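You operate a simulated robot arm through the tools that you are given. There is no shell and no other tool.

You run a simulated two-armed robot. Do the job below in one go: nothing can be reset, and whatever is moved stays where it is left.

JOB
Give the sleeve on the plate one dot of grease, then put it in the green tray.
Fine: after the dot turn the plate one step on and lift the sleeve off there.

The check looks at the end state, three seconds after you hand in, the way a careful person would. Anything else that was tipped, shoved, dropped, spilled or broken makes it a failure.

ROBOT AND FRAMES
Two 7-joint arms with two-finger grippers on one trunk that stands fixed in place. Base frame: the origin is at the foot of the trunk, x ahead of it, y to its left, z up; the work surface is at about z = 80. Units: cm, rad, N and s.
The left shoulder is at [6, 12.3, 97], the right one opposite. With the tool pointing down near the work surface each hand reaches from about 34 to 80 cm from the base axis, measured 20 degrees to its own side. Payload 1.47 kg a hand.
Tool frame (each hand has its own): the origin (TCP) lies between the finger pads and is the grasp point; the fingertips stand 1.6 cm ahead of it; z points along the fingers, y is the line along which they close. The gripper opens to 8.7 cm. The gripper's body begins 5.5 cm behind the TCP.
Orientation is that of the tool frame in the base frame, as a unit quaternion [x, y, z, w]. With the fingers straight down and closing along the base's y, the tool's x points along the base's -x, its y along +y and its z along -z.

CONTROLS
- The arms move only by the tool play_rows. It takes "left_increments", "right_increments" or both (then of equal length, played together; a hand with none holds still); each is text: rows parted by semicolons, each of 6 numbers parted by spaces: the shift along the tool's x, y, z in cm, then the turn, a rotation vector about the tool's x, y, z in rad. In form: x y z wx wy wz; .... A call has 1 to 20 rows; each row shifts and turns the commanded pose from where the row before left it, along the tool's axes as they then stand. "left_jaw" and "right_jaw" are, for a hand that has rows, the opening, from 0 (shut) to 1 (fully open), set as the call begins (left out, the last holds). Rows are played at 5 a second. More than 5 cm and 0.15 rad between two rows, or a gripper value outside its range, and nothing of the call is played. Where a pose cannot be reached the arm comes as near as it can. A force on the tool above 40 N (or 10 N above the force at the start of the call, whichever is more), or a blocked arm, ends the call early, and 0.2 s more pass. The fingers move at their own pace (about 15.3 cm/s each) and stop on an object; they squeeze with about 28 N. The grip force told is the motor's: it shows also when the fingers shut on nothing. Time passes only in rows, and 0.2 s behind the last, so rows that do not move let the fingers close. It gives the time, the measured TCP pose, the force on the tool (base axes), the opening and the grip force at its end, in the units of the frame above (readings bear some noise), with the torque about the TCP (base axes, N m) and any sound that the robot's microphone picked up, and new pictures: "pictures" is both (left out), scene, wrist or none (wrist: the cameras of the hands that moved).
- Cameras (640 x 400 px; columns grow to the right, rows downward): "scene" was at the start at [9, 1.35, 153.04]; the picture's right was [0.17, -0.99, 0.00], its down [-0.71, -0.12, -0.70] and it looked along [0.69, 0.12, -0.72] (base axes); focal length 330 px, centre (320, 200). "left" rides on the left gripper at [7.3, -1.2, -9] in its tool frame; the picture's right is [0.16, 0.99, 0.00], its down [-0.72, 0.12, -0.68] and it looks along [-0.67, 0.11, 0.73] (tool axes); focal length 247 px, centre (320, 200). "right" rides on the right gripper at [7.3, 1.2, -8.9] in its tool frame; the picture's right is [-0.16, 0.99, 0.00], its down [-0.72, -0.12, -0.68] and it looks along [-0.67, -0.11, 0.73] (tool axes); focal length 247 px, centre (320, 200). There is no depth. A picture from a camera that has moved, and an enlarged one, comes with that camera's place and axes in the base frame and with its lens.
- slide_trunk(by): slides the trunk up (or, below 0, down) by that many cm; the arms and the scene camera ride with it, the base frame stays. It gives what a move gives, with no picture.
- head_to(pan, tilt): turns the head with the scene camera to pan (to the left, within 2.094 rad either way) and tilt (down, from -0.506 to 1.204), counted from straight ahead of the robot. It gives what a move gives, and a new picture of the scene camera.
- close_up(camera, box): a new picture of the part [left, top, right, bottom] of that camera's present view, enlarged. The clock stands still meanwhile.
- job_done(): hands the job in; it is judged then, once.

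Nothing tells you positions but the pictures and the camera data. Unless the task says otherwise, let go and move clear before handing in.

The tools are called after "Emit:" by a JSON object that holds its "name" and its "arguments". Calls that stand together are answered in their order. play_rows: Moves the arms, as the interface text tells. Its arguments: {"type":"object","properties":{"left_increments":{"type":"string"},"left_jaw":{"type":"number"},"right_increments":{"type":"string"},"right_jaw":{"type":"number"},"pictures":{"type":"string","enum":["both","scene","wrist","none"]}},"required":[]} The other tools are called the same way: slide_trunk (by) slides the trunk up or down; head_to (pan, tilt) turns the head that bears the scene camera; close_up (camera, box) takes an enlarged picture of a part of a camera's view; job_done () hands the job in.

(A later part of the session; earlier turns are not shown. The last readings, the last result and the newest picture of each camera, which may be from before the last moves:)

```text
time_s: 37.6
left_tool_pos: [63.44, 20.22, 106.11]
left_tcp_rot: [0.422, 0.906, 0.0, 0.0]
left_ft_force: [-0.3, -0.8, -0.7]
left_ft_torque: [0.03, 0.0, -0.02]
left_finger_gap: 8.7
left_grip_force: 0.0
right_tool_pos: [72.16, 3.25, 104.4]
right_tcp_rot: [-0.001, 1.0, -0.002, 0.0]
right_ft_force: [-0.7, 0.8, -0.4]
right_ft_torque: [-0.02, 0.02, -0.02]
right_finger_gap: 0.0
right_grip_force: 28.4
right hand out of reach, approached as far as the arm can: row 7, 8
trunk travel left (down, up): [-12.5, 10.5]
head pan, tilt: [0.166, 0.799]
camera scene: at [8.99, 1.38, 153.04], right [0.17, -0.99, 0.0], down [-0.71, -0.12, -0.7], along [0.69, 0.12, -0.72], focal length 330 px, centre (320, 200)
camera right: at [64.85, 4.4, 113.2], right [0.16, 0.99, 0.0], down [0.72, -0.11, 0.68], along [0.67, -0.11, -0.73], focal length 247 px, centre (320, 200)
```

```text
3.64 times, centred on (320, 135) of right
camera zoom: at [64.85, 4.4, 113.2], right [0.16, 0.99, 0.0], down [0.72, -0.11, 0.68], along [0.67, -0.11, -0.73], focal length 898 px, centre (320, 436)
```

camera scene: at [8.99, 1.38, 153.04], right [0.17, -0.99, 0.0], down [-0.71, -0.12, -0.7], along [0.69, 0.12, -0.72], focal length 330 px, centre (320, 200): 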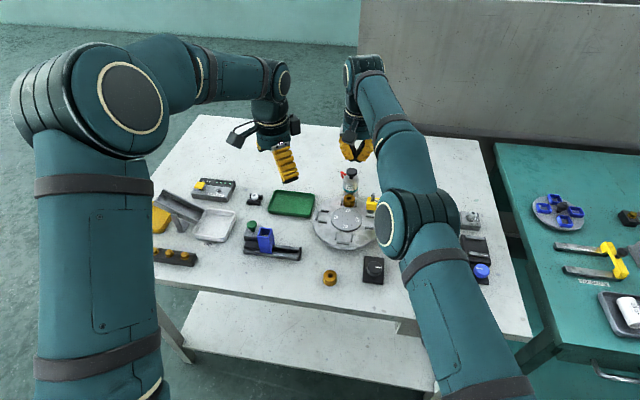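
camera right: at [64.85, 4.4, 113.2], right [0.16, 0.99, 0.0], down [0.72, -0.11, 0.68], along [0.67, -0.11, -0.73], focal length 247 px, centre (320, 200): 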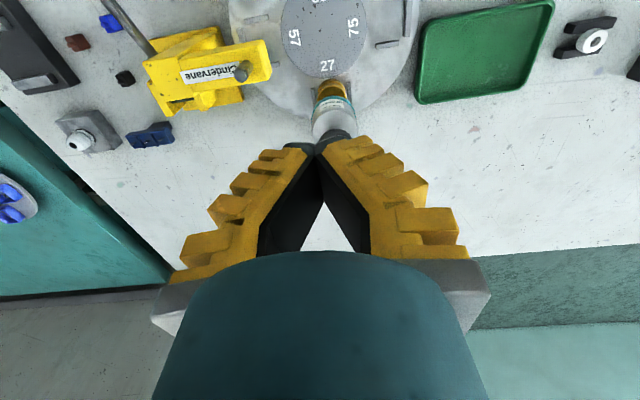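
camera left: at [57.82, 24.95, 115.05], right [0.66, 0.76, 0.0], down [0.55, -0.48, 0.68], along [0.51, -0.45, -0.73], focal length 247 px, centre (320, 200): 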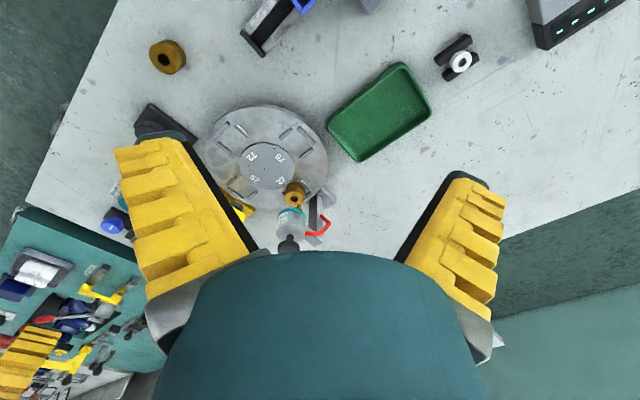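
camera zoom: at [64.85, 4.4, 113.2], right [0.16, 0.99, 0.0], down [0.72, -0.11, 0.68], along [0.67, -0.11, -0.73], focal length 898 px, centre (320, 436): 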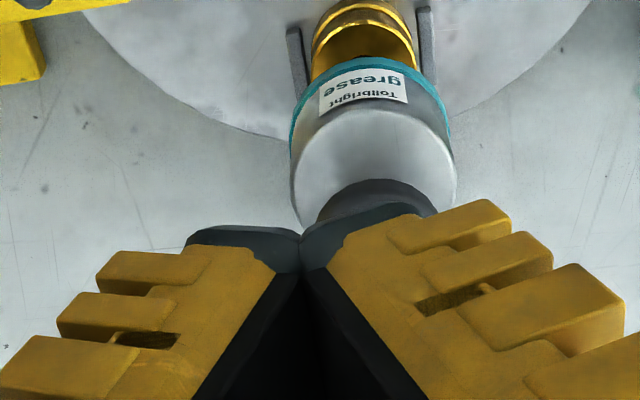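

The right hand falls short at that height when vertical, so I'll tilt it forward for more reach, staying well above the pot, and then check where it is.

Emit:
{"name": "play_rows", "arguments": {"right_increments": "0 0 0 0 -0.1 0; 0 0 0 0 -0.1 0; 0 0 0 0 -0.1 0; 0 0 0 0 -0.1 0; 0 0 0 0 0 0", "pictures": "wrist"}}

Emit:
{"name": "close_up", "arguments": {"camera": "scene", "box": [310, 130, 400, 210]}}

```text
time_s: 38.8
left_tool_pos: [63.45, 20.06, 106.02]
left_tcp_rot: [0.422, 0.907, 0.0, -0.001]
left_ft_force: [-0.2, 0.4, 0.1]
left_ft_torque: [0.0, 0.03, 0.02]
left_finger_gap: 8.7
left_grip_force: 0.2
right_tool_pos: [78.68, 5.37, 105.27]
right_tcp_rot: [0.0, 0.98, -0.002, 0.199]
right_ft_force: [-0.2, -0.2, 0.0]
right_ft_torque: [-0.02, 0.03, -0.02]
right_finger_gap: 0.0
right_grip_force: 28.0
right hand out of reach, approached as far as the arm can: row 1, 2, 3, 4
trunk travel left (down, up): [-12.5, 10.5]
head pan, tilt: [0.166, 0.799]
camera right: at [68.53, 6.52, 110.64], right [0.14, 0.99, 0.06], down [0.4, -0.11, 0.91], along [0.9, -0.11, -0.41], focal length 247 px, centre (320, 200)
```

right: 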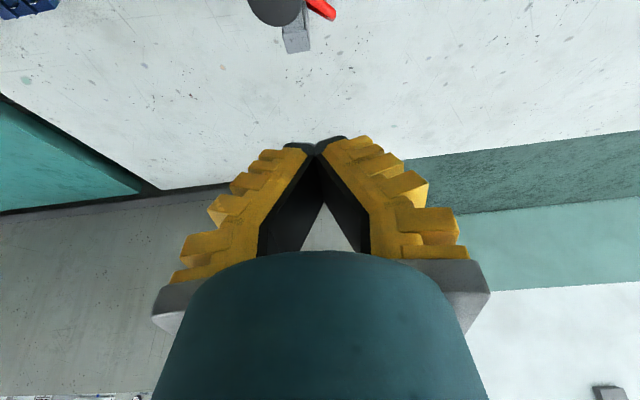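

```text
5.00 times, centred on (355, 170) of scene
camera zoom: at [9.0, 1.35, 153.04], right [0.17, -0.99, 0.0], down [-0.71, -0.12, -0.7], along [0.69, 0.12, -0.72], focal length 1651 px, centre (145, 350)
```

zoom: 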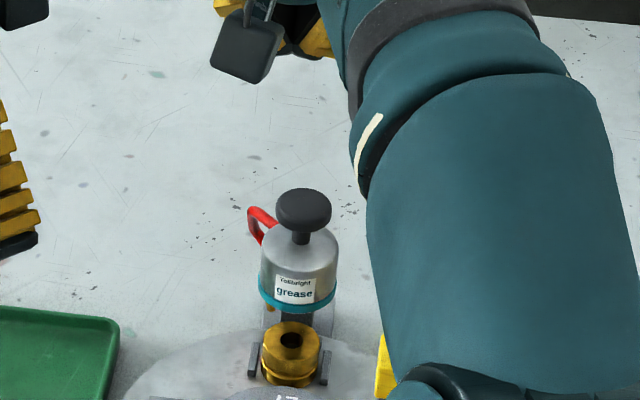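

Emit:
{"name": "play_rows", "arguments": {"right_increments": "0.55 -0.35 -0.23 0 0 0; 0.55 -0.35 -0.23 0 0 0; 0.55 -0.35 -0.23 0 0 0; 0.55 -0.35 -0.23 0 0 0; 0 0 0 0 0 0; 0 0 0 0 0 0", "pictures": "wrist"}}

Emit:
{"name": "close_up", "arguments": {"camera": "scene", "box": [310, 130, 400, 210]}}

```text
time_s: 40.2
left_tool_pos: [63.27, 20.16, 106.13]
left_tcp_rot: [0.422, 0.906, 0.0, 0.001]
left_ft_force: [-0.4, 1.2, 0.2]
left_ft_torque: [-0.03, 0.0, 0.01]
left_finger_gap: 8.7
left_grip_force: 0.0
right_tool_pos: [78.71, 5.2, 105.2]
right_tcp_rot: [0.0, 0.98, -0.002, 0.198]
right_ft_force: [0.2, -0.3, -0.1]
right_ft_torque: [-0.01, 0.02, -0.01]
right_finger_gap: 0.0
right_grip_force: 27.6
right hand out of reach, approached as far as the arm can: row 1, 2, 3, 4
trunk travel left (down, up): [-12.5, 10.5]
head pan, tilt: [0.166, 0.799]
camera right: at [68.52, 6.51, 110.64], right [0.14, 0.99, 0.06], down [0.4, -0.11, 0.91], along [0.9, -0.11, -0.41], focal length 247 px, centre (320, 200)
```

right: 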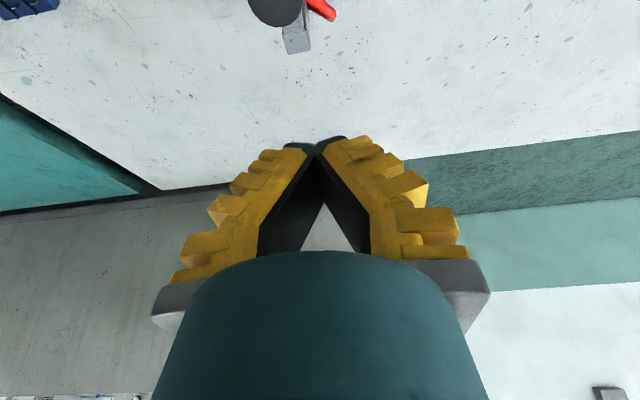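

```text
5.00 times, centred on (355, 170) of scene
camera zoom: at [9.0, 1.35, 153.04], right [0.17, -0.99, 0.0], down [-0.71, -0.12, -0.7], along [0.69, 0.12, -0.72], focal length 1651 px, centre (145, 350)
```

zoom: 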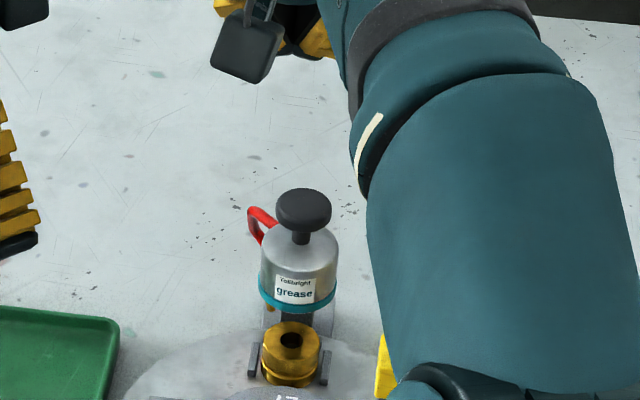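

Emit:
{"name": "play_rows", "arguments": {"right_increments": "1.15 -1.25 -0.49 0 0 0; 1.15 -1.25 -0.49 0 0 0; 1.15 -1.25 -0.49 0 0 0; 1.15 -1.25 -0.49 0 0 0; 0 0 0 0 0 0; 0 0 0 0 0 0", "pictures": "scene"}}

```text
time_s: 41.6
left_tool_pos: [63.49, 20.16, 106.09]
left_tcp_rot: [0.423, 0.906, 0.0, 0.0]
left_ft_force: [0.4, -0.1, 0.2]
left_ft_torque: [0.01, -0.01, 0.0]
left_finger_gap: 8.73
left_grip_force: 0.1
right_tool_pos: [79.53, 2.3, 106.5]
right_tcp_rot: [-0.001, 0.98, -0.003, 0.199]
right_ft_force: [0.2, 0.2, 0.2]
right_ft_torque: [0.0, 0.0, 0.0]
right_finger_gap: 0.0
right_grip_force: 28.6
right hand out of reach, approached as far as the arm can: row 1, 2, 3, 4
trunk travel left (down, up): [-12.5, 10.5]
head pan, tilt: [0.166, 0.799]
camera scene: at [9.0, 1.35, 153.04], right [0.17, -0.99, 0.0], down [-0.71, -0.12, -0.7], along [0.69, 0.12, -0.72], focal length 330 px, centre (320, 200)
```

scene: 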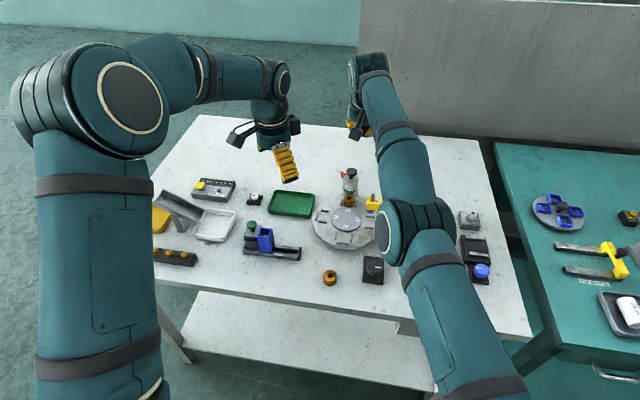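

The arm has stretched straight and is stuck there; undoing the tilt while still high above everything should free it.

Emit:
{"name": "play_rows", "arguments": {"right_increments": "0 0 0 0 0.1 0; 0 0 0 0 0.1 0; 0 0 0 0 0.1 0; 0 0 0 0 0.1 0; 0 0 0 0 0 0; 0 0 0 0 0 0; 0 0 0 0 0 0", "pictures": "scene"}}

```text
time_s: 43.2
left_tool_pos: [63.3, 20.04, 106.11]
left_tcp_rot: [0.422, 0.906, 0.0, 0.0]
left_ft_force: [-0.6, -0.7, 0.4]
left_ft_torque: [-0.02, 0.03, 0.01]
left_finger_gap: 8.71
left_grip_force: 0.1
right_tool_pos: [73.13, 1.94, 105.65]
right_tcp_rot: [0.0, 1.0, 0.0, 0.026]
right_ft_force: [0.5, -0.5, 0.1]
right_ft_torque: [0.03, 0.0, -0.01]
right_finger_gap: 0.0
right_grip_force: 28.2
right hand out of reach, approached as far as the arm can: row 1, 2, 3, 4
trunk travel left (down, up): [-12.5, 10.5]
head pan, tilt: [0.166, 0.799]
camera scene: at [8.99, 1.36, 153.04], right [0.17, -0.99, 0.0], down [-0.71, -0.12, -0.7], along [0.69, 0.12, -0.72], focal length 330 px, centre (320, 200)
```

scene: 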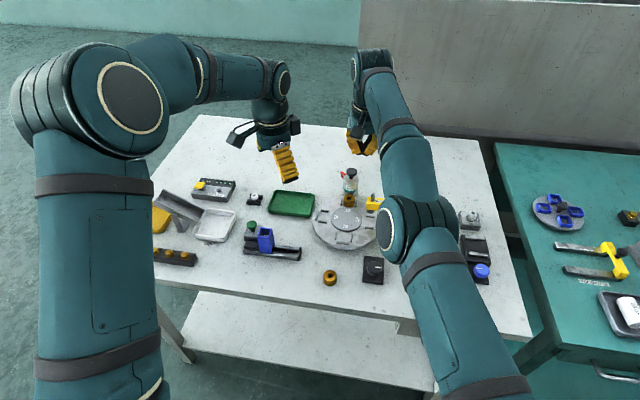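

Emit:
{"name": "play_rows", "arguments": {"right_increments": "2 -2 0 0 0 0; 2 -2 0 0 0 0; 2 -2 0 0 0 0; 0 0 0 0 0 0; 0 0 0 0 0 0", "pictures": "scene"}}

```text
time_s: 44.4
left_tool_pos: [63.47, 20.2, 106.18]
left_tcp_rot: [0.423, 0.906, 0.0, 0.0]
left_ft_force: [-1.2, -0.6, 0.1]
left_ft_torque: [-0.01, -0.03, -0.01]
left_finger_gap: 8.7
left_grip_force: 0.2
right_tool_pos: [73.81, -1.45, 106.48]
right_tcp_rot: [-0.001, 1.0, -0.002, 0.024]
right_ft_force: [-0.2, 0.0, 0.7]
right_ft_torque: [0.01, 0.01, 0.01]
right_finger_gap: 0.02
right_grip_force: 28.5
right hand out of reach, approached as far as the arm can: row 1, 2, 3
trunk travel left (down, up): [-12.5, 10.5]
head pan, tilt: [0.166, 0.799]
camera scene: at [9.0, 1.34, 153.04], right [0.17, -0.99, 0.0], down [-0.71, -0.12, -0.7], along [0.69, 0.12, -0.72], focal length 330 px, centre (320, 200)
```

scene: 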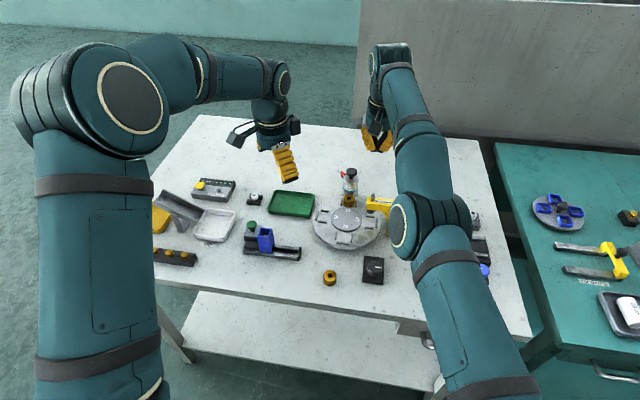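

Emit:
{"name": "play_rows", "arguments": {"right_increments": "1.5 0 0 0 0 0; 1.5 0 0 0 0 0; 1.5 0 0 0 0 0; 1.5 0 0 0 0 0; 1.5 0 0 0 0 0; 1.5 0 0 0 0 0; 0 0 0 0 0 0", "pictures": "scene"}}

```text
time_s: 46.0
left_tool_pos: [63.38, 20.2, 106.15]
left_tcp_rot: [0.422, 0.906, 0.0, 0.0]
left_ft_force: [0.2, -0.4, -0.9]
left_ft_torque: [-0.02, 0.0, -0.01]
left_finger_gap: 8.71
left_grip_force: 0.2
right_tool_pos: [73.5, -0.33, 107.21]
right_tcp_rot: [-0.001, 1.0, -0.003, 0.025]
right_ft_force: [0.6, -0.1, -0.1]
right_ft_torque: [0.0, 0.01, -0.03]
right_finger_gap: 0.0
right_grip_force: 28.6
right hand out of reach, approached as far as the arm can: row 1, 2, 3, 4, 5, 6
trunk travel left (down, up): [-12.5, 10.5]
head pan, tilt: [0.166, 0.799]
camera scene: at [9.0, 1.36, 153.04], right [0.17, -0.99, 0.0], down [-0.71, -0.12, -0.7], along [0.69, 0.12, -0.72], focal length 330 px, centre (320, 200)
```

scene: 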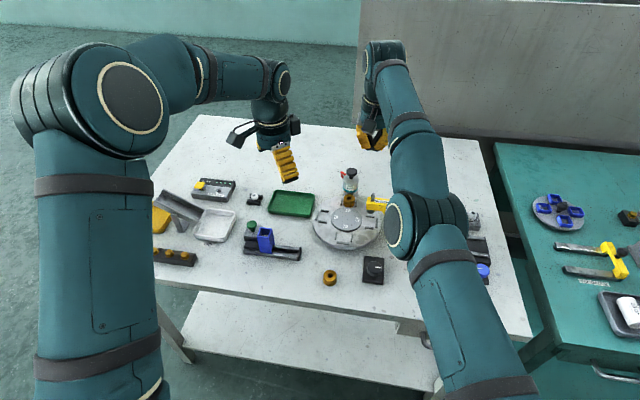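

Emit:
{"name": "play_rows", "arguments": {"right_increments": "0 0 -3 0 0 0; 0 0 -3 0 0 0; 0 0 -3 0 0 0; 0 0 -3 0 0 0; 0 0 0 0 0 0", "pictures": "scene"}}

```text
time_s: 47.2
left_tool_pos: [63.41, 20.08, 106.03]
left_tcp_rot: [0.422, 0.906, 0.0, -0.001]
left_ft_force: [0.1, 0.5, 0.3]
left_ft_torque: [-0.01, -0.03, 0.01]
left_finger_gap: 8.69
left_grip_force: 0.2
right_tool_pos: [70.18, -0.71, 118.27]
right_tcp_rot: [-0.001, 1.0, -0.002, 0.025]
right_ft_force: [-0.2, 0.3, 0.4]
right_ft_torque: [0.02, 0.0, 0.01]
right_finger_gap: 0.01
right_grip_force: 28.1
right hand out of reach, approached as far as the arm can: row 1, 2, 3, 4
trunk travel left (down, up): [-12.5, 10.5]
head pan, tilt: [0.166, 0.799]
camera scene: at [9.01, 1.36, 153.04], right [0.17, -0.99, 0.0], down [-0.71, -0.12, -0.7], along [0.69, 0.12, -0.72], focal length 330 px, centre (320, 200)
```

scene: 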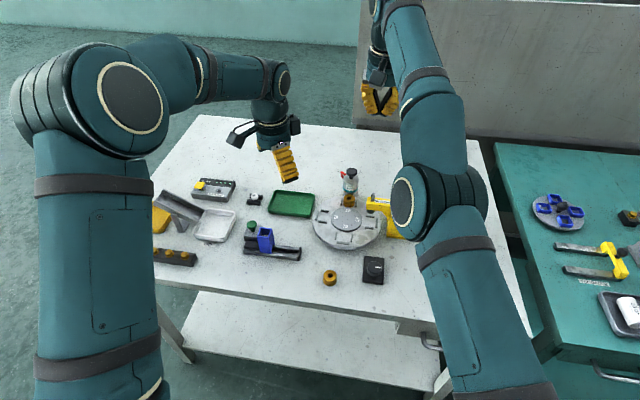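

Emit:
{"name": "play_rows", "arguments": {"right_increments": "1 0 3 0 0 0; 1 0 3 0 0 0; 1 0 2 0 0 0; 0 0 0 0 0 0", "pictures": "scene"}}

```text
time_s: 48.2
left_tool_pos: [63.37, 19.97, 106.05]
left_tcp_rot: [0.423, 0.906, 0.0, 0.0]
left_ft_force: [0.7, 0.1, 0.4]
left_ft_torque: [0.03, 0.02, -0.01]
left_finger_gap: 8.72
left_grip_force: 0.0
right_tool_pos: [72.05, 0.35, 111.71]
right_tcp_rot: [-0.001, 1.0, -0.002, 0.024]
right_ft_force: [-0.1, -0.2, -0.7]
right_ft_torque: [-0.01, 0.03, -0.04]
right_finger_gap: 0.0
right_grip_force: 28.2
right hand out of reach, approached as far as the arm can: row 1, 2, 3
trunk travel left (down, up): [-12.5, 10.5]
head pan, tilt: [0.166, 0.799]
camera scene: at [8.98, 1.35, 153.04], right [0.17, -0.99, 0.0], down [-0.71, -0.12, -0.7], along [0.69, 0.12, -0.72], focal length 330 px, centre (320, 200)
```

scene: 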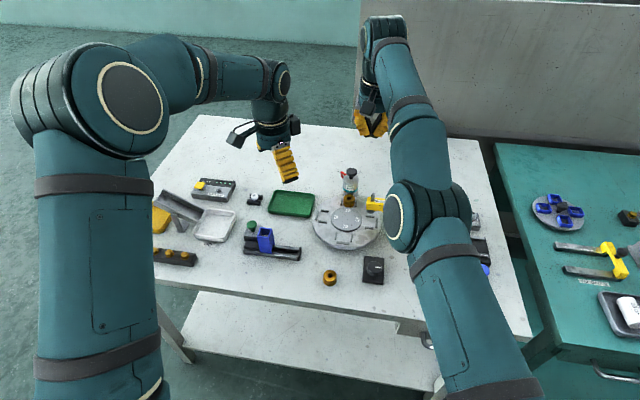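

Emit:
{"name": "play_rows", "arguments": {"right_increments": "2 -4.4 0 0 0 0; 2 -4.4 0 0 0 0; 2 -4.4 0 0 0 0; 0 0 0 0 0 0", "pictures": "scene"}}

```text
time_s: 49.2
left_tool_pos: [63.46, 20.18, 105.98]
left_tcp_rot: [0.423, 0.906, 0.001, 0.0]
left_ft_force: [-0.2, -0.1, -0.2]
left_ft_torque: [-0.02, -0.02, 0.01]
left_finger_gap: 8.72
left_grip_force: 0.0
right_tool_pos: [73.66, -11.41, 113.73]
right_tcp_rot: [-0.001, 1.0, -0.001, 0.024]
right_ft_force: [-0.3, 1.2, 0.0]
right_ft_torque: [-0.05, -0.04, -0.01]
right_finger_gap: 0.0
right_grip_force: 27.9
right hand out of reach, approached as far as the arm can: row 1, 2, 3
trunk travel left (down, up): [-12.5, 10.5]
head pan, tilt: [0.166, 0.799]
camera scene: at [9.01, 1.41, 153.04], right [0.17, -0.99, 0.0], down [-0.71, -0.12, -0.7], along [0.69, 0.11, -0.72], focal length 330 px, centre (320, 200)
```

scene: 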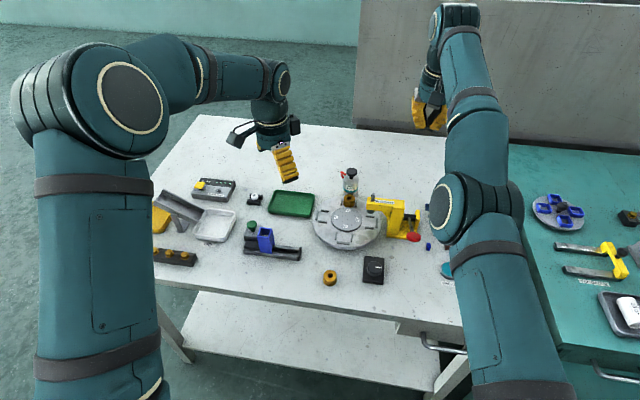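

Emit:
{"name": "play_rows", "arguments": {"right_increments": "2.5 4 0 0 0 0; 2.5 4 0 0 0 0; 2.5 4 0 0 0 0; 2.5 2 0 0 0 0; 0 0 0 0 0 0", "pictures": "none"}}

```text
time_s: 50.4
left_tool_pos: [63.41, 20.26, 106.11]
left_tcp_rot: [0.424, 0.906, 0.0, -0.001]
left_ft_force: [0.1, -0.4, -0.4]
left_ft_torque: [0.0, -0.02, 0.0]
left_finger_gap: 8.69
left_grip_force: 0.0
right_tool_pos: [69.91, 3.79, 114.97]
right_tcp_rot: [-0.001, 1.0, -0.001, 0.025]
right_ft_force: [0.8, -0.1, -0.4]
right_ft_torque: [0.02, -0.01, -0.02]
right_finger_gap: 0.0
right_grip_force: 28.3
right hand out of reach, approached as far as the arm can: row 1, 2, 3, 4
trunk travel left (down, up): [-12.5, 10.5]
head pan, tilt: [0.166, 0.799]
```

Emit:
{"name": "play_rows", "arguments": {"right_increments": "4 0 0 0 0 0; 4 0 0 0 0 0; 4 0 0 0 0 0; 4 0 0 0 0 0; 0 0 0 0 0 0", "pictures": "none"}}

```text
time_s: 51.6
left_tool_pos: [63.45, 20.18, 106.03]
left_tcp_rot: [0.423, 0.906, 0.0, 0.001]
left_ft_force: [-0.6, -0.9, -0.2]
left_ft_torque: [0.0, -0.02, -0.01]
left_finger_gap: 8.72
left_grip_force: 0.1
right_tool_pos: [66.27, 8.9, 119.33]
right_tcp_rot: [-0.001, 1.0, 0.0, 0.024]
right_ft_force: [0.5, -0.4, 0.0]
right_ft_torque: [0.01, -0.01, -0.02]
right_finger_gap: 0.01
right_grip_force: 27.8
right hand out of reach, approached as far as the arm can: row 1, 2, 3, 4
trunk travel left (down, up): [-12.5, 10.5]
head pan, tilt: [0.166, 0.799]
```

Emit:
{"name": "play_rows", "arguments": {"right_increments": "0.3 -0.5 0.9 0 0 0; 0.3 -0.5 0.9 0 0 0; 0.3 -0.5 0.9 0 0 0; 0.3 -0.5 0.9 0 0 0; 0.3 -0.5 0.9 0 0 0; 0.3 -0.5 0.9 0 0 0; 0.3 -0.5 0.9 0 0 0; 0.3 -0.5 0.9 0 0 0; 0.3 -0.5 0.9 0 0 0; 0.3 -0.5 0.9 0 0 0; 0.3 -0.5 0.9 0 0 0; 0.3 -0.5 0.9 0 0 0; 0 0 0 0 0 0", "pictures": "scene"}}

```text
time_s: 54.4
left_tool_pos: [63.41, 20.17, 106.19]
left_tcp_rot: [0.423, 0.906, 0.0, 0.0]
left_ft_force: [0.9, 0.2, 0.2]
left_ft_torque: [0.0, 0.0, 0.01]
left_finger_gap: 8.69
left_grip_force: 0.1
right_tool_pos: [70.5, 6.04, 110.57]
right_tcp_rot: [-0.001, 1.0, -0.002, 0.024]
right_ft_force: [-0.2, 0.5, 0.0]
right_ft_torque: [0.04, -0.02, -0.03]
right_finger_gap: 0.01
right_grip_force: 28.0
right hand out of reach, approached as far as the arm can: row 1, 2, 3, 4, 5, 6, 7, 8, 9, 10, 11, 12
trunk travel left (down, up): [-12.5, 10.5]
head pan, tilt: [0.166, 0.799]
camera scene: at [8.99, 1.35, 153.04], right [0.17, -0.99, 0.0], down [-0.71, -0.12, -0.7], along [0.69, 0.12, -0.72], focal length 330 px, centre (320, 200)
```

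scene: 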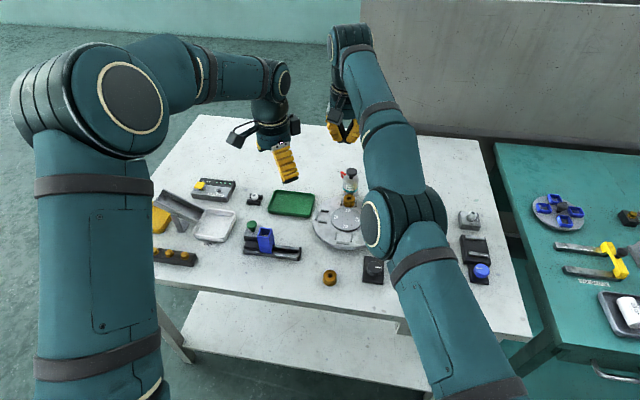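

Emit:
{"name": "play_rows", "arguments": {"right_increments": "1.5 -1 -2.5 0 0 0; 1.5 -1 -2.5 0 0 0; 1.5 -1 -2.5 0 0 0; 1.5 -1 -2.5 0 0 0; 1.5 -1 -2.5 0 0 0; 1.5 -1 -2.5 0 0 0; 0 0 0 0 0 0", "pictures": "scene"}}

```text
time_s: 56.0
left_tool_pos: [63.45, 20.16, 106.04]
left_tcp_rot: [0.423, 0.906, 0.0, 0.001]
left_ft_force: [-0.5, 0.1, 0.3]
left_ft_torque: [-0.02, -0.04, -0.01]
left_finger_gap: 8.7
left_grip_force: 0.0
right_tool_pos: [65.63, 1.72, 126.32]
right_tcp_rot: [-0.001, 1.0, -0.002, 0.024]
right_ft_force: [0.5, -0.5, 0.3]
right_ft_torque: [0.03, 0.01, 0.03]
right_finger_gap: 0.0
right_grip_force: 28.9
right hand out of reach, approached as far as the arm can: row 1, 2, 3, 4, 5, 6
trunk travel left (down, up): [-12.5, 10.5]
head pan, tilt: [0.166, 0.799]
camera scene: at [9.03, 1.33, 153.03], right [0.17, -0.99, 0.0], down [-0.71, -0.12, -0.7], along [0.69, 0.12, -0.72], focal length 330 px, centre (320, 200)
```

scene: 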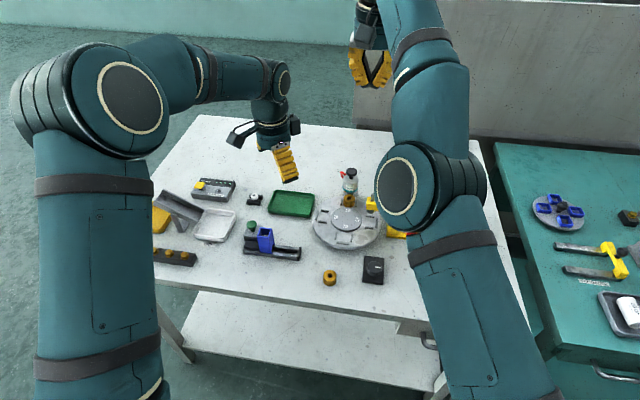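

Emit:
{"name": "play_rows", "arguments": {"right_increments": "0 0 0.05 0 0 0; 0 0 0 0 -0.05 0; 0 0 0 0 -0.1 0; 0 0 0 0 -0.1 0; 0 0 0 0 0 0", "pictures": "none"}}

```text
time_s: 57.2
left_tool_pos: [63.37, 20.14, 106.14]
left_tcp_rot: [0.422, 0.907, -0.001, 0.0]
left_ft_force: [0.4, -0.2, -0.2]
left_ft_torque: [-0.01, 0.0, -0.01]
left_finger_gap: 8.68
left_grip_force: 0.0
right_tool_pos: [69.16, 3.11, 128.56]
right_tcp_rot: [0.0, 0.989, -0.002, 0.15]
right_ft_force: [0.2, -0.3, 0.3]
right_ft_torque: [0.02, 0.0, 0.0]
right_finger_gap: 0.0
right_grip_force: 27.6
right hand out of reach, approached as far as the arm can: row 2, 3, 4
trunk travel left (down, up): [-12.5, 10.5]
head pan, tilt: [0.166, 0.799]
```

Emit:
{"name": "play_rows", "arguments": {"right_increments": "0 0 0 0.15 0 0; 0 0 0 0.15 0 0; 0 0 0 0.15 0 0; 0 0 0 0.15 0 0; 2 -1 0 0 0 0; 2 -1 0 0 0 0; 2 -1 0 0 0 0; 0 0 0 0 0 0", "pictures": "scene"}}

```text
time_s: 59.0
left_tool_pos: [63.47, 20.05, 106.18]
left_tcp_rot: [0.422, 0.907, 0.0, -0.001]
left_ft_force: [0.1, 0.0, 0.2]
left_ft_torque: [0.02, 0.05, 0.0]
left_finger_gap: 8.71
left_grip_force: 0.2
right_tool_pos: [64.5, 2.3, 129.58]
right_tcp_rot: [0.043, 0.944, -0.293, 0.143]
right_ft_force: [0.4, -0.2, -0.4]
right_ft_torque: [0.02, 0.02, -0.01]
right_finger_gap: 0.0
right_grip_force: 27.9
right hand out of reach, approached as far as the arm can: row 1, 2, 3, 4, 5, 6, 7
trunk travel left (down, up): [-12.5, 10.5]
head pan, tilt: [0.166, 0.799]
camera scene: at [9.02, 1.37, 153.04], right [0.17, -0.99, 0.0], down [-0.71, -0.12, -0.7], along [0.69, 0.12, -0.72], focal length 330 px, centre (320, 200)
```

scene: 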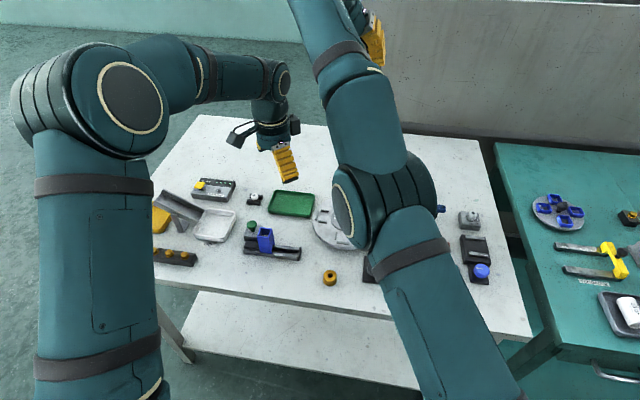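

Emit:
{"name": "play_rows", "arguments": {"right_increments": "0 -1 0 -0.15 0 0; 0 -1 0 -0.15 0 0; 0 -1 0 -0.15 0 0; 0 -1 0 -0.15 0 0; 0 -2 0 -0.15 0 0; 0 -2 0 -0.15 0 0; 0 -2 0 -0.15 0 0; 0 0 0 0 0 0", "pictures": "scene"}}

```text
time_s: 60.8
left_tool_pos: [63.42, 20.34, 106.06]
left_tcp_rot: [0.423, 0.906, 0.0, 0.0]
left_ft_force: [0.8, 0.8, 0.1]
left_ft_torque: [0.01, 0.0, 0.0]
left_finger_gap: 8.7
left_grip_force: 0.2
right_tool_pos: [69.91, -5.48, 133.87]
right_tcp_rot: [-0.035, 0.964, 0.22, 0.145]
right_ft_force: [-1.1, 0.8, -0.2]
right_ft_torque: [-0.01, 0.01, 0.0]
right_finger_gap: 0.0
right_grip_force: 28.7
right hand out of reach, approached as far as the arm can: row 1, 2, 3, 4, 5, 6, 7
trunk travel left (down, up): [-12.5, 10.5]
head pan, tilt: [0.166, 0.799]
camera scene: at [8.96, 1.43, 153.04], right [0.17, -0.99, 0.0], down [-0.71, -0.12, -0.7], along [0.69, 0.11, -0.72], focal length 330 px, centre (320, 200)
```

scene: 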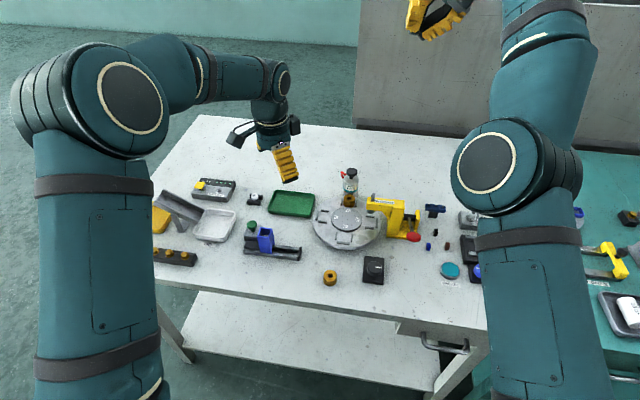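

Emit:
{"name": "play_rows", "arguments": {"right_increments": "3.16 -0.92 -0.37 0 0 0; 3.16 -0.92 -0.37 0 0 0; 3.16 -0.92 -0.37 0 0 0; 3.16 -0.92 -0.37 0 0 0; 0 0 0 0 0 0", "pictures": "scene"}}

```text
time_s: 62.0
left_tool_pos: [63.54, 20.19, 106.0]
left_tcp_rot: [0.422, 0.907, 0.0, 0.0]
left_ft_force: [-0.3, 0.3, 0.7]
left_ft_torque: [-0.04, 0.0, 0.03]
left_finger_gap: 8.71
left_grip_force: 0.0
right_tool_pos: [68.1, -9.4, 136.78]
right_tcp_rot: [-0.034, 0.964, 0.22, 0.146]
right_ft_force: [-0.3, 0.3, 0.0]
right_ft_torque: [-0.03, -0.03, 0.0]
right_finger_gap: 0.01
right_grip_force: 27.9
right hand out of reach, approached as far as the arm can: row 1, 2, 3, 4
trunk travel left (down, up): [-12.5, 10.5]
head pan, tilt: [0.166, 0.799]
camera scene: at [9.01, 1.37, 153.04], right [0.17, -0.99, 0.0], down [-0.71, -0.12, -0.7], along [0.69, 0.12, -0.72], focal length 330 px, centre (320, 200)
```

scene: 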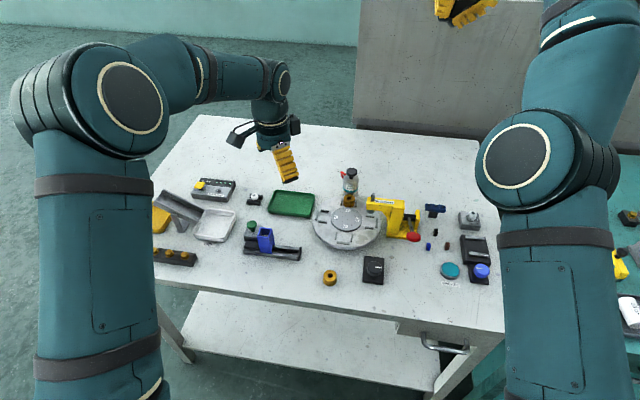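

The right arm got over-stretched; it's high and clear of everything. I'll restore its orientation and sweep it down toward its own side (right), pulling inward, to get the elbow bending again.

Emit:
{"name": "play_rows", "arguments": {"right_increments": "0 -2 0 0.15 0 0; 0 -2 0 0.15 0 0; 0 -2 0 0.15 0 0; 0 -2 0 0 0.1 0; 0 -2 0 0 0.1 0; 0 -2 0 0 0.1 0; 1 0 3.5 0 0 0; 1 0 3.5 0 0 0; 1 0 3.5 0 0 0; 1 0 3.5 0 0 0; 1 0 3.5 0 0 0; 0 0 0 0 0 0", "pictures": "scene"}}

```text
time_s: 64.6
left_tool_pos: [63.47, 20.07, 106.17]
left_tcp_rot: [0.423, 0.906, 0.0, 0.0]
left_ft_force: [-0.1, -0.6, -0.1]
left_ft_torque: [0.01, 0.01, -0.01]
left_finger_gap: 8.71
left_grip_force: 0.1
right_tool_pos: [62.44, -18.33, 115.74]
right_tcp_rot: [-0.002, 0.999, -0.001, 0.051]
right_ft_force: [-1.0, -0.1, 0.3]
right_ft_torque: [0.02, 0.0, 0.02]
right_finger_gap: 0.0
right_grip_force: 28.4
right hand out of reach, approached as far as the arm can: row 4, 5, 6
trunk travel left (down, up): [-12.5, 10.5]
head pan, tilt: [0.166, 0.799]
camera scene: at [8.99, 1.36, 153.04], right [0.17, -0.99, 0.0], down [-0.71, -0.12, -0.7], along [0.69, 0.12, -0.72], focal length 330 px, centre (320, 200)
```

scene: 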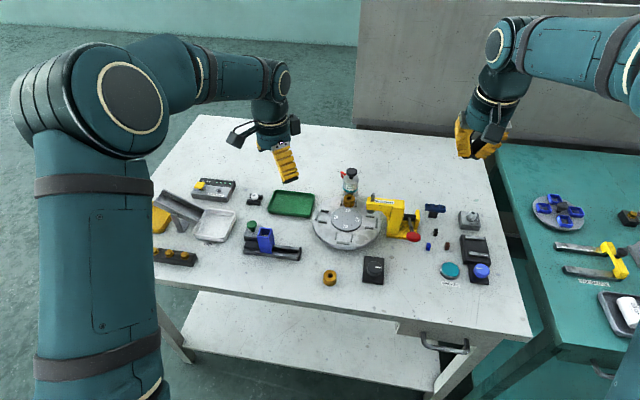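

The right arm is free again and bent normally. This time I'll tilt the hand first (for reach) and then extend gradually to a point above the plunger.

Emit:
{"name": "play_rows", "arguments": {"right_increments": "0 0 0 0 -0.1 0; 0 0 0 0 -0.1 0; 0 0 0 0 -0.1 0; 0 0 0 0 -0.1 0; -0.79 3.26 1.73 0 0 0; -0.79 3.26 1.73 0 0 0; -0.79 3.26 1.73 0 0 0; -0.79 3.26 1.73 0 0 0; -0.79 3.26 1.73 0 0 0; 0 0 0 0 0 0", "pictures": "both"}}

```text
time_s: 66.8
left_tool_pos: [63.4, 20.07, 106.11]
left_tcp_rot: [0.423, 0.906, 0.001, 0.0]
left_ft_force: [-0.3, -0.5, -0.5]
left_ft_torque: [0.0, 0.02, -0.01]
left_finger_gap: 8.67
left_grip_force: 0.0
right_tool_pos: [70.25, -2.05, 110.17]
right_tcp_rot: [0.0, 0.969, 0.0, 0.248]
right_ft_force: [0.8, -0.3, -0.3]
right_ft_torque: [0.01, 0.0, 0.0]
right_finger_gap: 0.0
right_grip_force: 28.4
trunk travel left (down, up): [-12.5, 10.5]
head pan, tilt: [0.166, 0.799]
camera scene: at [8.95, 1.3, 153.05], right [0.17, -0.99, 0.0], down [-0.71, -0.12, -0.7], along [0.69, 0.12, -0.72], focal length 330 px, centre (320, 200)
camera right: at [59.36, -0.98, 114.29], right [0.14, 0.99, 0.07], down [0.31, -0.11, 0.94], along [0.94, -0.11, -0.32], focal length 247 px, centre (320, 200)
```

scene: 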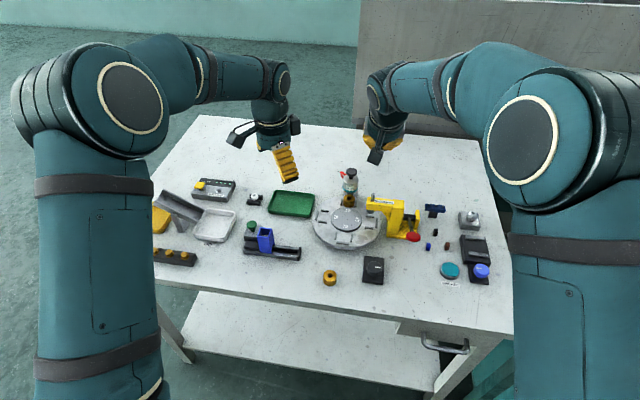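
right: 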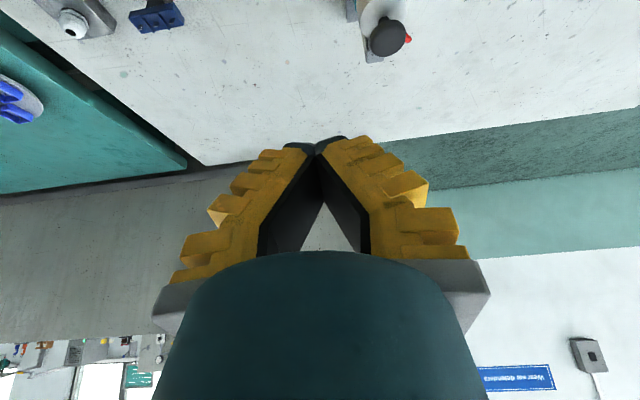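

Emit:
{"name": "play_rows", "arguments": {"right_increments": "-0.545 1.5 2.29 0 0 0; -0.545 1.5 2.29 0 0 0; -0.545 1.5 2.29 0 0 0; -0.545 1.5 2.29 0 0 0; 0 0 0 0 0 0; 0 0 0 0 0 0", "pictures": "both"}}

Emit:
{"name": "close_up", "arguments": {"camera": "right", "box": [250, 30, 390, 150]}}

Emit:
{"name": "close_up", "arguments": {"camera": "left", "box": [230, 150, 370, 270]}}

Emit:
{"name": "close_up", "arguments": {"camera": "scene", "box": [320, 120, 400, 210]}}

```text
time_s: 68.2
left_tool_pos: [63.39, 20.13, 106.15]
left_tcp_rot: [0.423, 0.906, 0.0, 0.0]
left_ft_force: [0.4, -0.2, 0.1]
left_ft_torque: [-0.01, 0.04, -0.02]
left_finger_gap: 8.7
left_grip_force: 0.0
right_tool_pos: [76.26, 3.71, 102.94]
right_tcp_rot: [-0.001, 0.969, 0.0, 0.248]
right_ft_force: [-0.2, -0.4, -0.5]
right_ft_torque: [0.01, 0.0, 0.01]
right_finger_gap: 0.01
right_grip_force: 27.8
trunk travel left (down, up): [-12.5, 10.5]
head pan, tilt: [0.166, 0.799]
camera scene: at [9.04, 1.37, 153.04], right [0.17, -0.99, 0.0], down [-0.71, -0.12, -0.7], along [0.69, 0.12, -0.72], focal length 330 px, centre (320, 200)
camera right: at [65.7, 4.89, 107.15], right [0.14, 0.99, 0.07], down [0.31, -0.11, 0.94], along [0.94, -0.11, -0.32], focal length 247 px, centre (320, 200)
```

scene: 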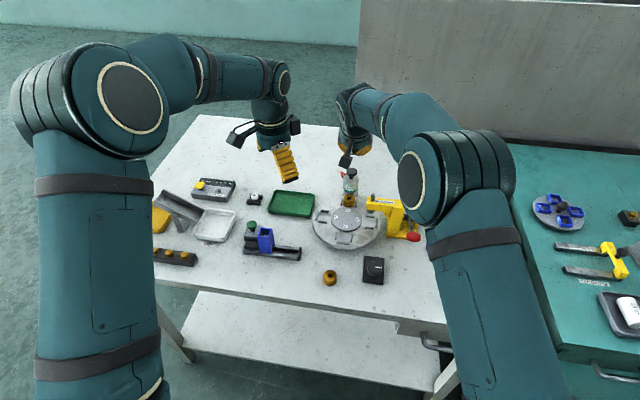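
right: 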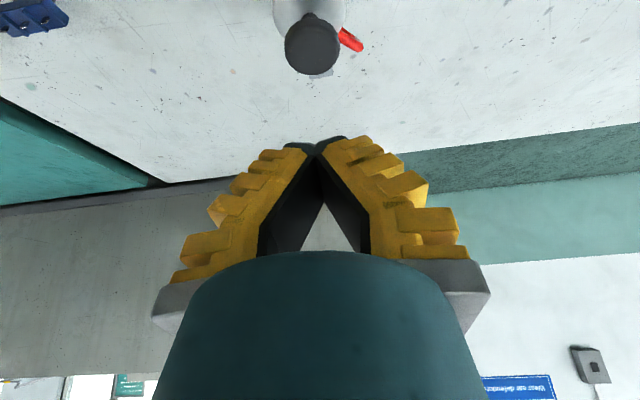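

```text
3.33 times, centred on (320, 90) of right
camera zoom: at [65.7, 4.89, 107.15], right [0.14, 0.99, 0.07], down [0.31, -0.11, 0.94], along [0.94, -0.11, -0.32], focal length 823 px, centre (320, 567)
```

zoom: 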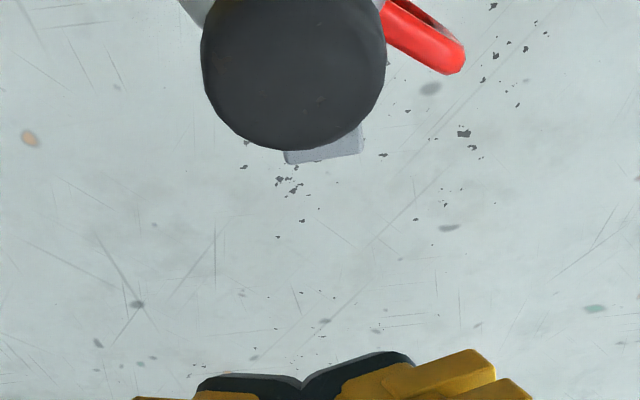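

```text
3.33 times, centred on (300, 210) of left
camera zoom: at [57.82, 24.95, 115.07], right [0.66, 0.76, 0.0], down [0.55, -0.48, 0.68], along [0.51, -0.45, -0.73], focal length 823 px, centre (387, 167)
```

zoom: 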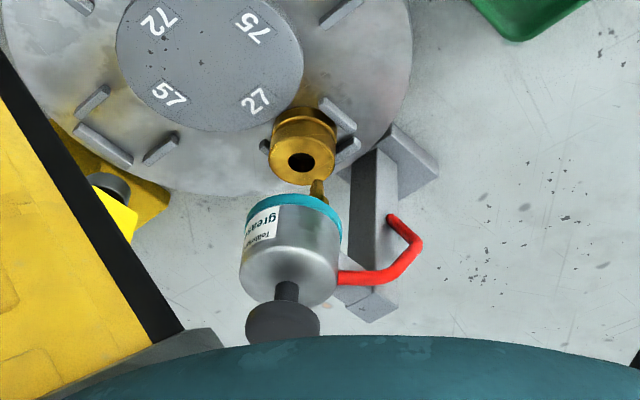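

```text
4.44 times, centred on (360, 165) of scene
camera zoom: at [9.04, 1.37, 153.04], right [0.17, -0.99, 0.0], down [-0.71, -0.12, -0.7], along [0.69, 0.12, -0.72], focal length 1468 px, centre (142, 356)
```

zoom: 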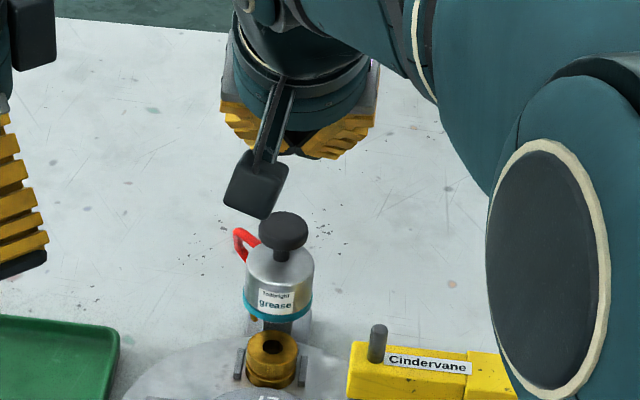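

Emit:
{"name": "play_rows", "arguments": {"right_increments": "0.48 0.1 0.877 0 0 0; 0.48 0.1 0.877 0 0 0; 0.48 0 0.877 0 0 0; 0.336 0 0.614 0 0 0; 0 0 0 0 0 0", "pictures": "wrist"}}

Emit:
{"name": "close_up", "arguments": {"camera": "right", "box": [250, 60, 390, 180]}}

Emit:
{"name": "close_up", "arguments": {"camera": "scene", "box": [325, 140, 385, 205]}}

```text
time_s: 69.4
left_tool_pos: [63.38, 20.11, 106.12]
left_tcp_rot: [0.423, 0.906, 0.0, -0.001]
left_ft_force: [-0.6, 0.4, 0.5]
left_ft_torque: [0.0, 0.02, -0.03]
left_finger_gap: 8.72
left_grip_force: 0.0
right_tool_pos: [76.38, 3.99, 99.08]
right_tcp_rot: [-0.001, 0.969, -0.001, 0.248]
right_ft_force: [0.4, -0.4, 0.0]
right_ft_torque: [0.02, -0.01, 0.01]
right_finger_gap: 0.02
right_grip_force: 27.9
trunk travel left (down, up): [-12.5, 10.5]
head pan, tilt: [0.166, 0.799]
camera right: at [65.65, 5.17, 103.35], right [0.14, 0.99, 0.07], down [0.31, -0.11, 0.94], along [0.94, -0.11, -0.32], focal length 247 px, centre (320, 200)
```

right: 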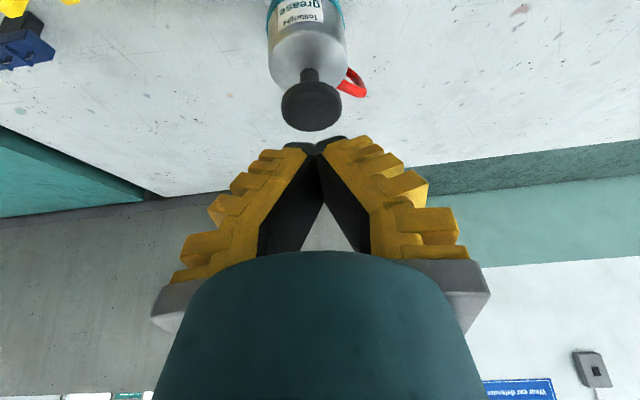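

```text
3.33 times, centred on (320, 120) of right
camera zoom: at [65.65, 5.17, 103.35], right [0.14, 0.99, 0.07], down [0.31, -0.11, 0.94], along [0.94, -0.11, -0.32], focal length 823 px, centre (320, 467)
```

zoom: 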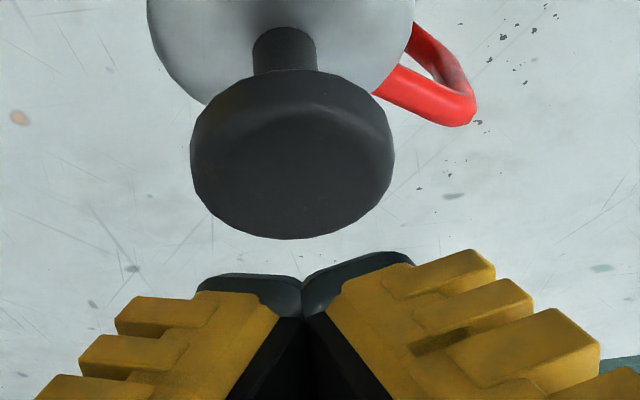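

```text
6.15 times, centred on (355, 172) of scene
camera zoom: at [9.0, 1.36, 153.04], right [0.17, -0.99, 0.0], down [-0.71, -0.12, -0.7], along [0.69, 0.12, -0.72], focal length 2032 px, centre (105, 369)
```

zoom: 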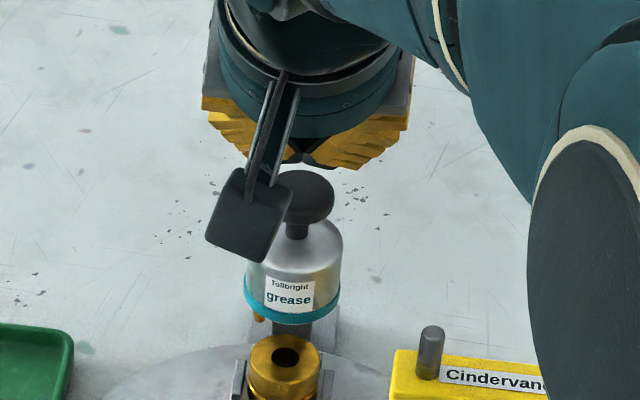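

Emit:
{"name": "play_rows", "arguments": {"right_increments": "0.144 0 0.263 0 0 0; 0.144 0 0.263 0 0 0; 0 0 0 0 0 0", "pictures": "none"}}

Emit:
{"name": "play_rows", "arguments": {"right_increments": "0.072 0 0.132 0 0 0; 0.072 0 0.132 0 0 0; 0 0 0 0 0 0", "pictures": "none"}}

```text
time_s: 70.2
left_tool_pos: [63.41, 20.16, 106.11]
left_tcp_rot: [0.422, 0.907, 0.0, 0.0]
left_ft_force: [0.1, -0.2, 0.4]
left_ft_torque: [-0.03, -0.02, -0.01]
left_finger_gap: 8.71
left_grip_force: 0.0
right_tool_pos: [76.28, 4.09, 98.5]
right_tcp_rot: [-0.002, 0.969, -0.001, 0.249]
right_ft_force: [-0.1, 0.1, 0.6]
right_ft_torque: [0.01, 0.03, 0.0]
right_finger_gap: 0.0
right_grip_force: 28.5
trunk travel left (down, up): [-12.5, 10.5]
head pan, tilt: [0.166, 0.799]
```

```text
time_s: 71.0
left_tool_pos: [63.36, 20.12, 106.09]
left_tcp_rot: [0.423, 0.906, 0.0, 0.0]
left_ft_force: [0.4, -0.2, 0.1]
left_ft_torque: [-0.01, 0.02, 0.0]
left_finger_gap: 8.69
left_grip_force: 0.0
right_tool_pos: [76.28, 4.09, 98.19]
right_tcp_rot: [-0.002, 0.969, -0.001, 0.248]
right_ft_force: [0.6, 0.0, 1.0]
right_ft_torque: [0.03, 0.01, 0.0]
right_finger_gap: 0.02
right_grip_force: 28.5
trunk travel left (down, up): [-12.5, 10.5]
head pan, tilt: [0.166, 0.799]
```

Emit:
{"name": "play_rows", "arguments": {"right_increments": "0.072 0 0.132 0 0 0; 0.072 0 0.132 0 0 0; 0 0 0 0 0 0", "pictures": "none"}}

Emit:
{"name": "close_up", "arguments": {"camera": "right", "box": [250, 60, 390, 180]}}

Emit:
{"name": "close_up", "arguments": {"camera": "left", "box": [270, 170, 330, 230]}}

```text
time_s: 71.8
left_tool_pos: [63.4, 19.99, 106.08]
left_tcp_rot: [0.423, 0.906, 0.0, 0.0]
left_ft_force: [0.1, -0.3, 0.1]
left_ft_torque: [-0.01, 0.03, -0.02]
left_finger_gap: 8.69
left_grip_force: 0.0
right_tool_pos: [76.29, 3.94, 98.04]
right_tcp_rot: [-0.001, 0.969, -0.002, 0.249]
right_ft_force: [0.9, 0.4, 0.1]
right_ft_torque: [0.01, 0.0, 0.0]
right_finger_gap: 0.03
right_grip_force: 28.1
trunk travel left (down, up): [-12.5, 10.5]
head pan, tilt: [0.166, 0.799]
```

```text
3.33 times, centred on (320, 120) of right
camera zoom: at [65.53, 5.08, 102.29], right [0.14, 0.99, 0.07], down [0.31, -0.11, 0.94], along [0.94, -0.11, -0.32], focal length 823 px, centre (320, 467)
```

zoom: 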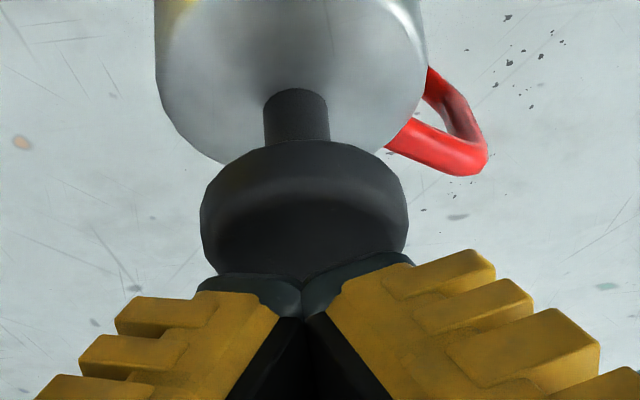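

```text
6.67 times, centred on (300, 200) of left
camera zoom: at [57.8, 24.94, 115.08], right [0.66, 0.76, 0.0], down [0.55, -0.48, 0.68], along [0.51, -0.45, -0.73], focal length 1646 px, centre (453, 200)
```

zoom: 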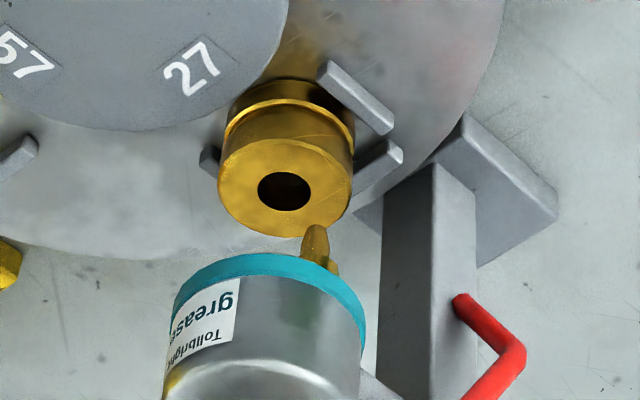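

Emit:
{"name": "play_rows", "arguments": {"right_increments": "0.072 0 0.132 0 0 0; 0.072 0 0.132 0 0 0; 0 0 0 0 0 0", "pictures": "none"}}

```text
time_s: 72.6
left_tool_pos: [63.3, 20.02, 106.12]
left_tcp_rot: [0.422, 0.906, 0.0, -0.001]
left_ft_force: [-0.3, 1.0, -0.4]
left_ft_torque: [0.04, 0.0, -0.05]
left_finger_gap: 8.71
left_grip_force: 0.0
right_tool_pos: [76.19, 3.71, 97.66]
right_tcp_rot: [-0.001, 0.969, -0.002, 0.247]
right_ft_force: [0.5, 0.0, -0.3]
right_ft_torque: [-0.03, 0.01, 0.0]
right_finger_gap: 0.0
right_grip_force: 28.3
trunk travel left (down, up): [-12.5, 10.5]
head pan, tilt: [0.166, 0.799]
```

Emit:
{"name": "play_rows", "arguments": {"right_increments": "0.072 0 0.132 0 0 0; 0.072 0 0.132 0 0 0; 0 0 0 0 0 0", "pictures": "none"}}

Emit:
{"name": "close_up", "arguments": {"camera": "right", "box": [250, 60, 390, 180]}}

Emit:
{"name": "close_up", "arguments": {"camera": "left", "box": [270, 170, 330, 230]}}

```text
time_s: 73.4
left_tool_pos: [63.42, 20.1, 105.98]
left_tcp_rot: [0.423, 0.906, 0.001, 0.0]
left_ft_force: [0.5, -0.5, -0.5]
left_ft_torque: [0.02, -0.01, -0.01]
left_finger_gap: 8.71
left_grip_force: 0.0
right_tool_pos: [76.24, 3.96, 97.51]
right_tcp_rot: [-0.001, 0.969, -0.002, 0.248]
right_ft_force: [0.1, -0.3, 0.0]
right_ft_torque: [0.04, 0.02, -0.01]
right_finger_gap: 0.03
right_grip_force: 28.0
trunk travel left (down, up): [-12.5, 10.5]
head pan, tilt: [0.166, 0.799]
```

```text
3.33 times, centred on (320, 120) of right
camera zoom: at [65.6, 5.09, 101.77], right [0.14, 0.99, 0.07], down [0.31, -0.11, 0.94], along [0.94, -0.11, -0.32], focal length 823 px, centre (320, 467)
```

zoom: 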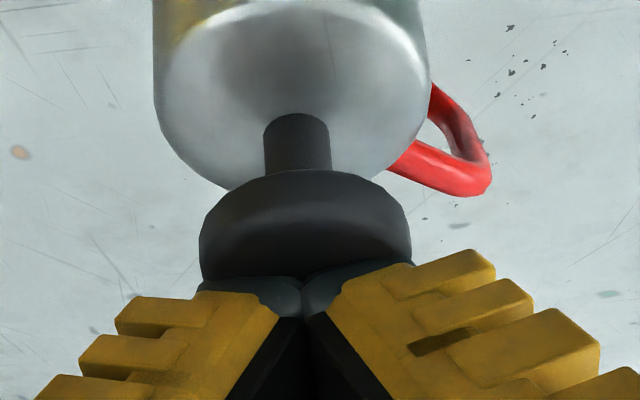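

```text
6.67 times, centred on (300, 200) of left
camera zoom: at [57.79, 24.94, 115.08], right [0.66, 0.76, 0.0], down [0.55, -0.48, 0.68], along [0.51, -0.45, -0.73], focal length 1646 px, centre (453, 200)
```

zoom: 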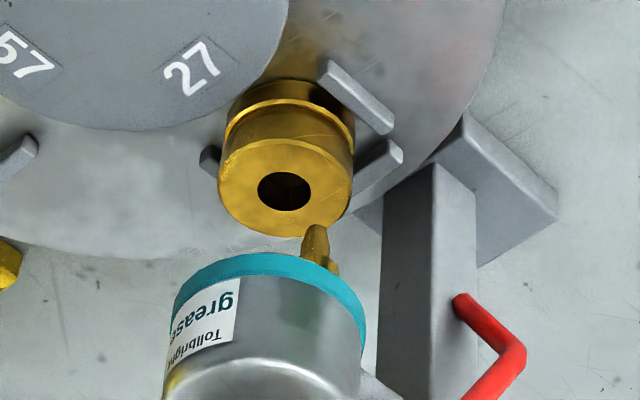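

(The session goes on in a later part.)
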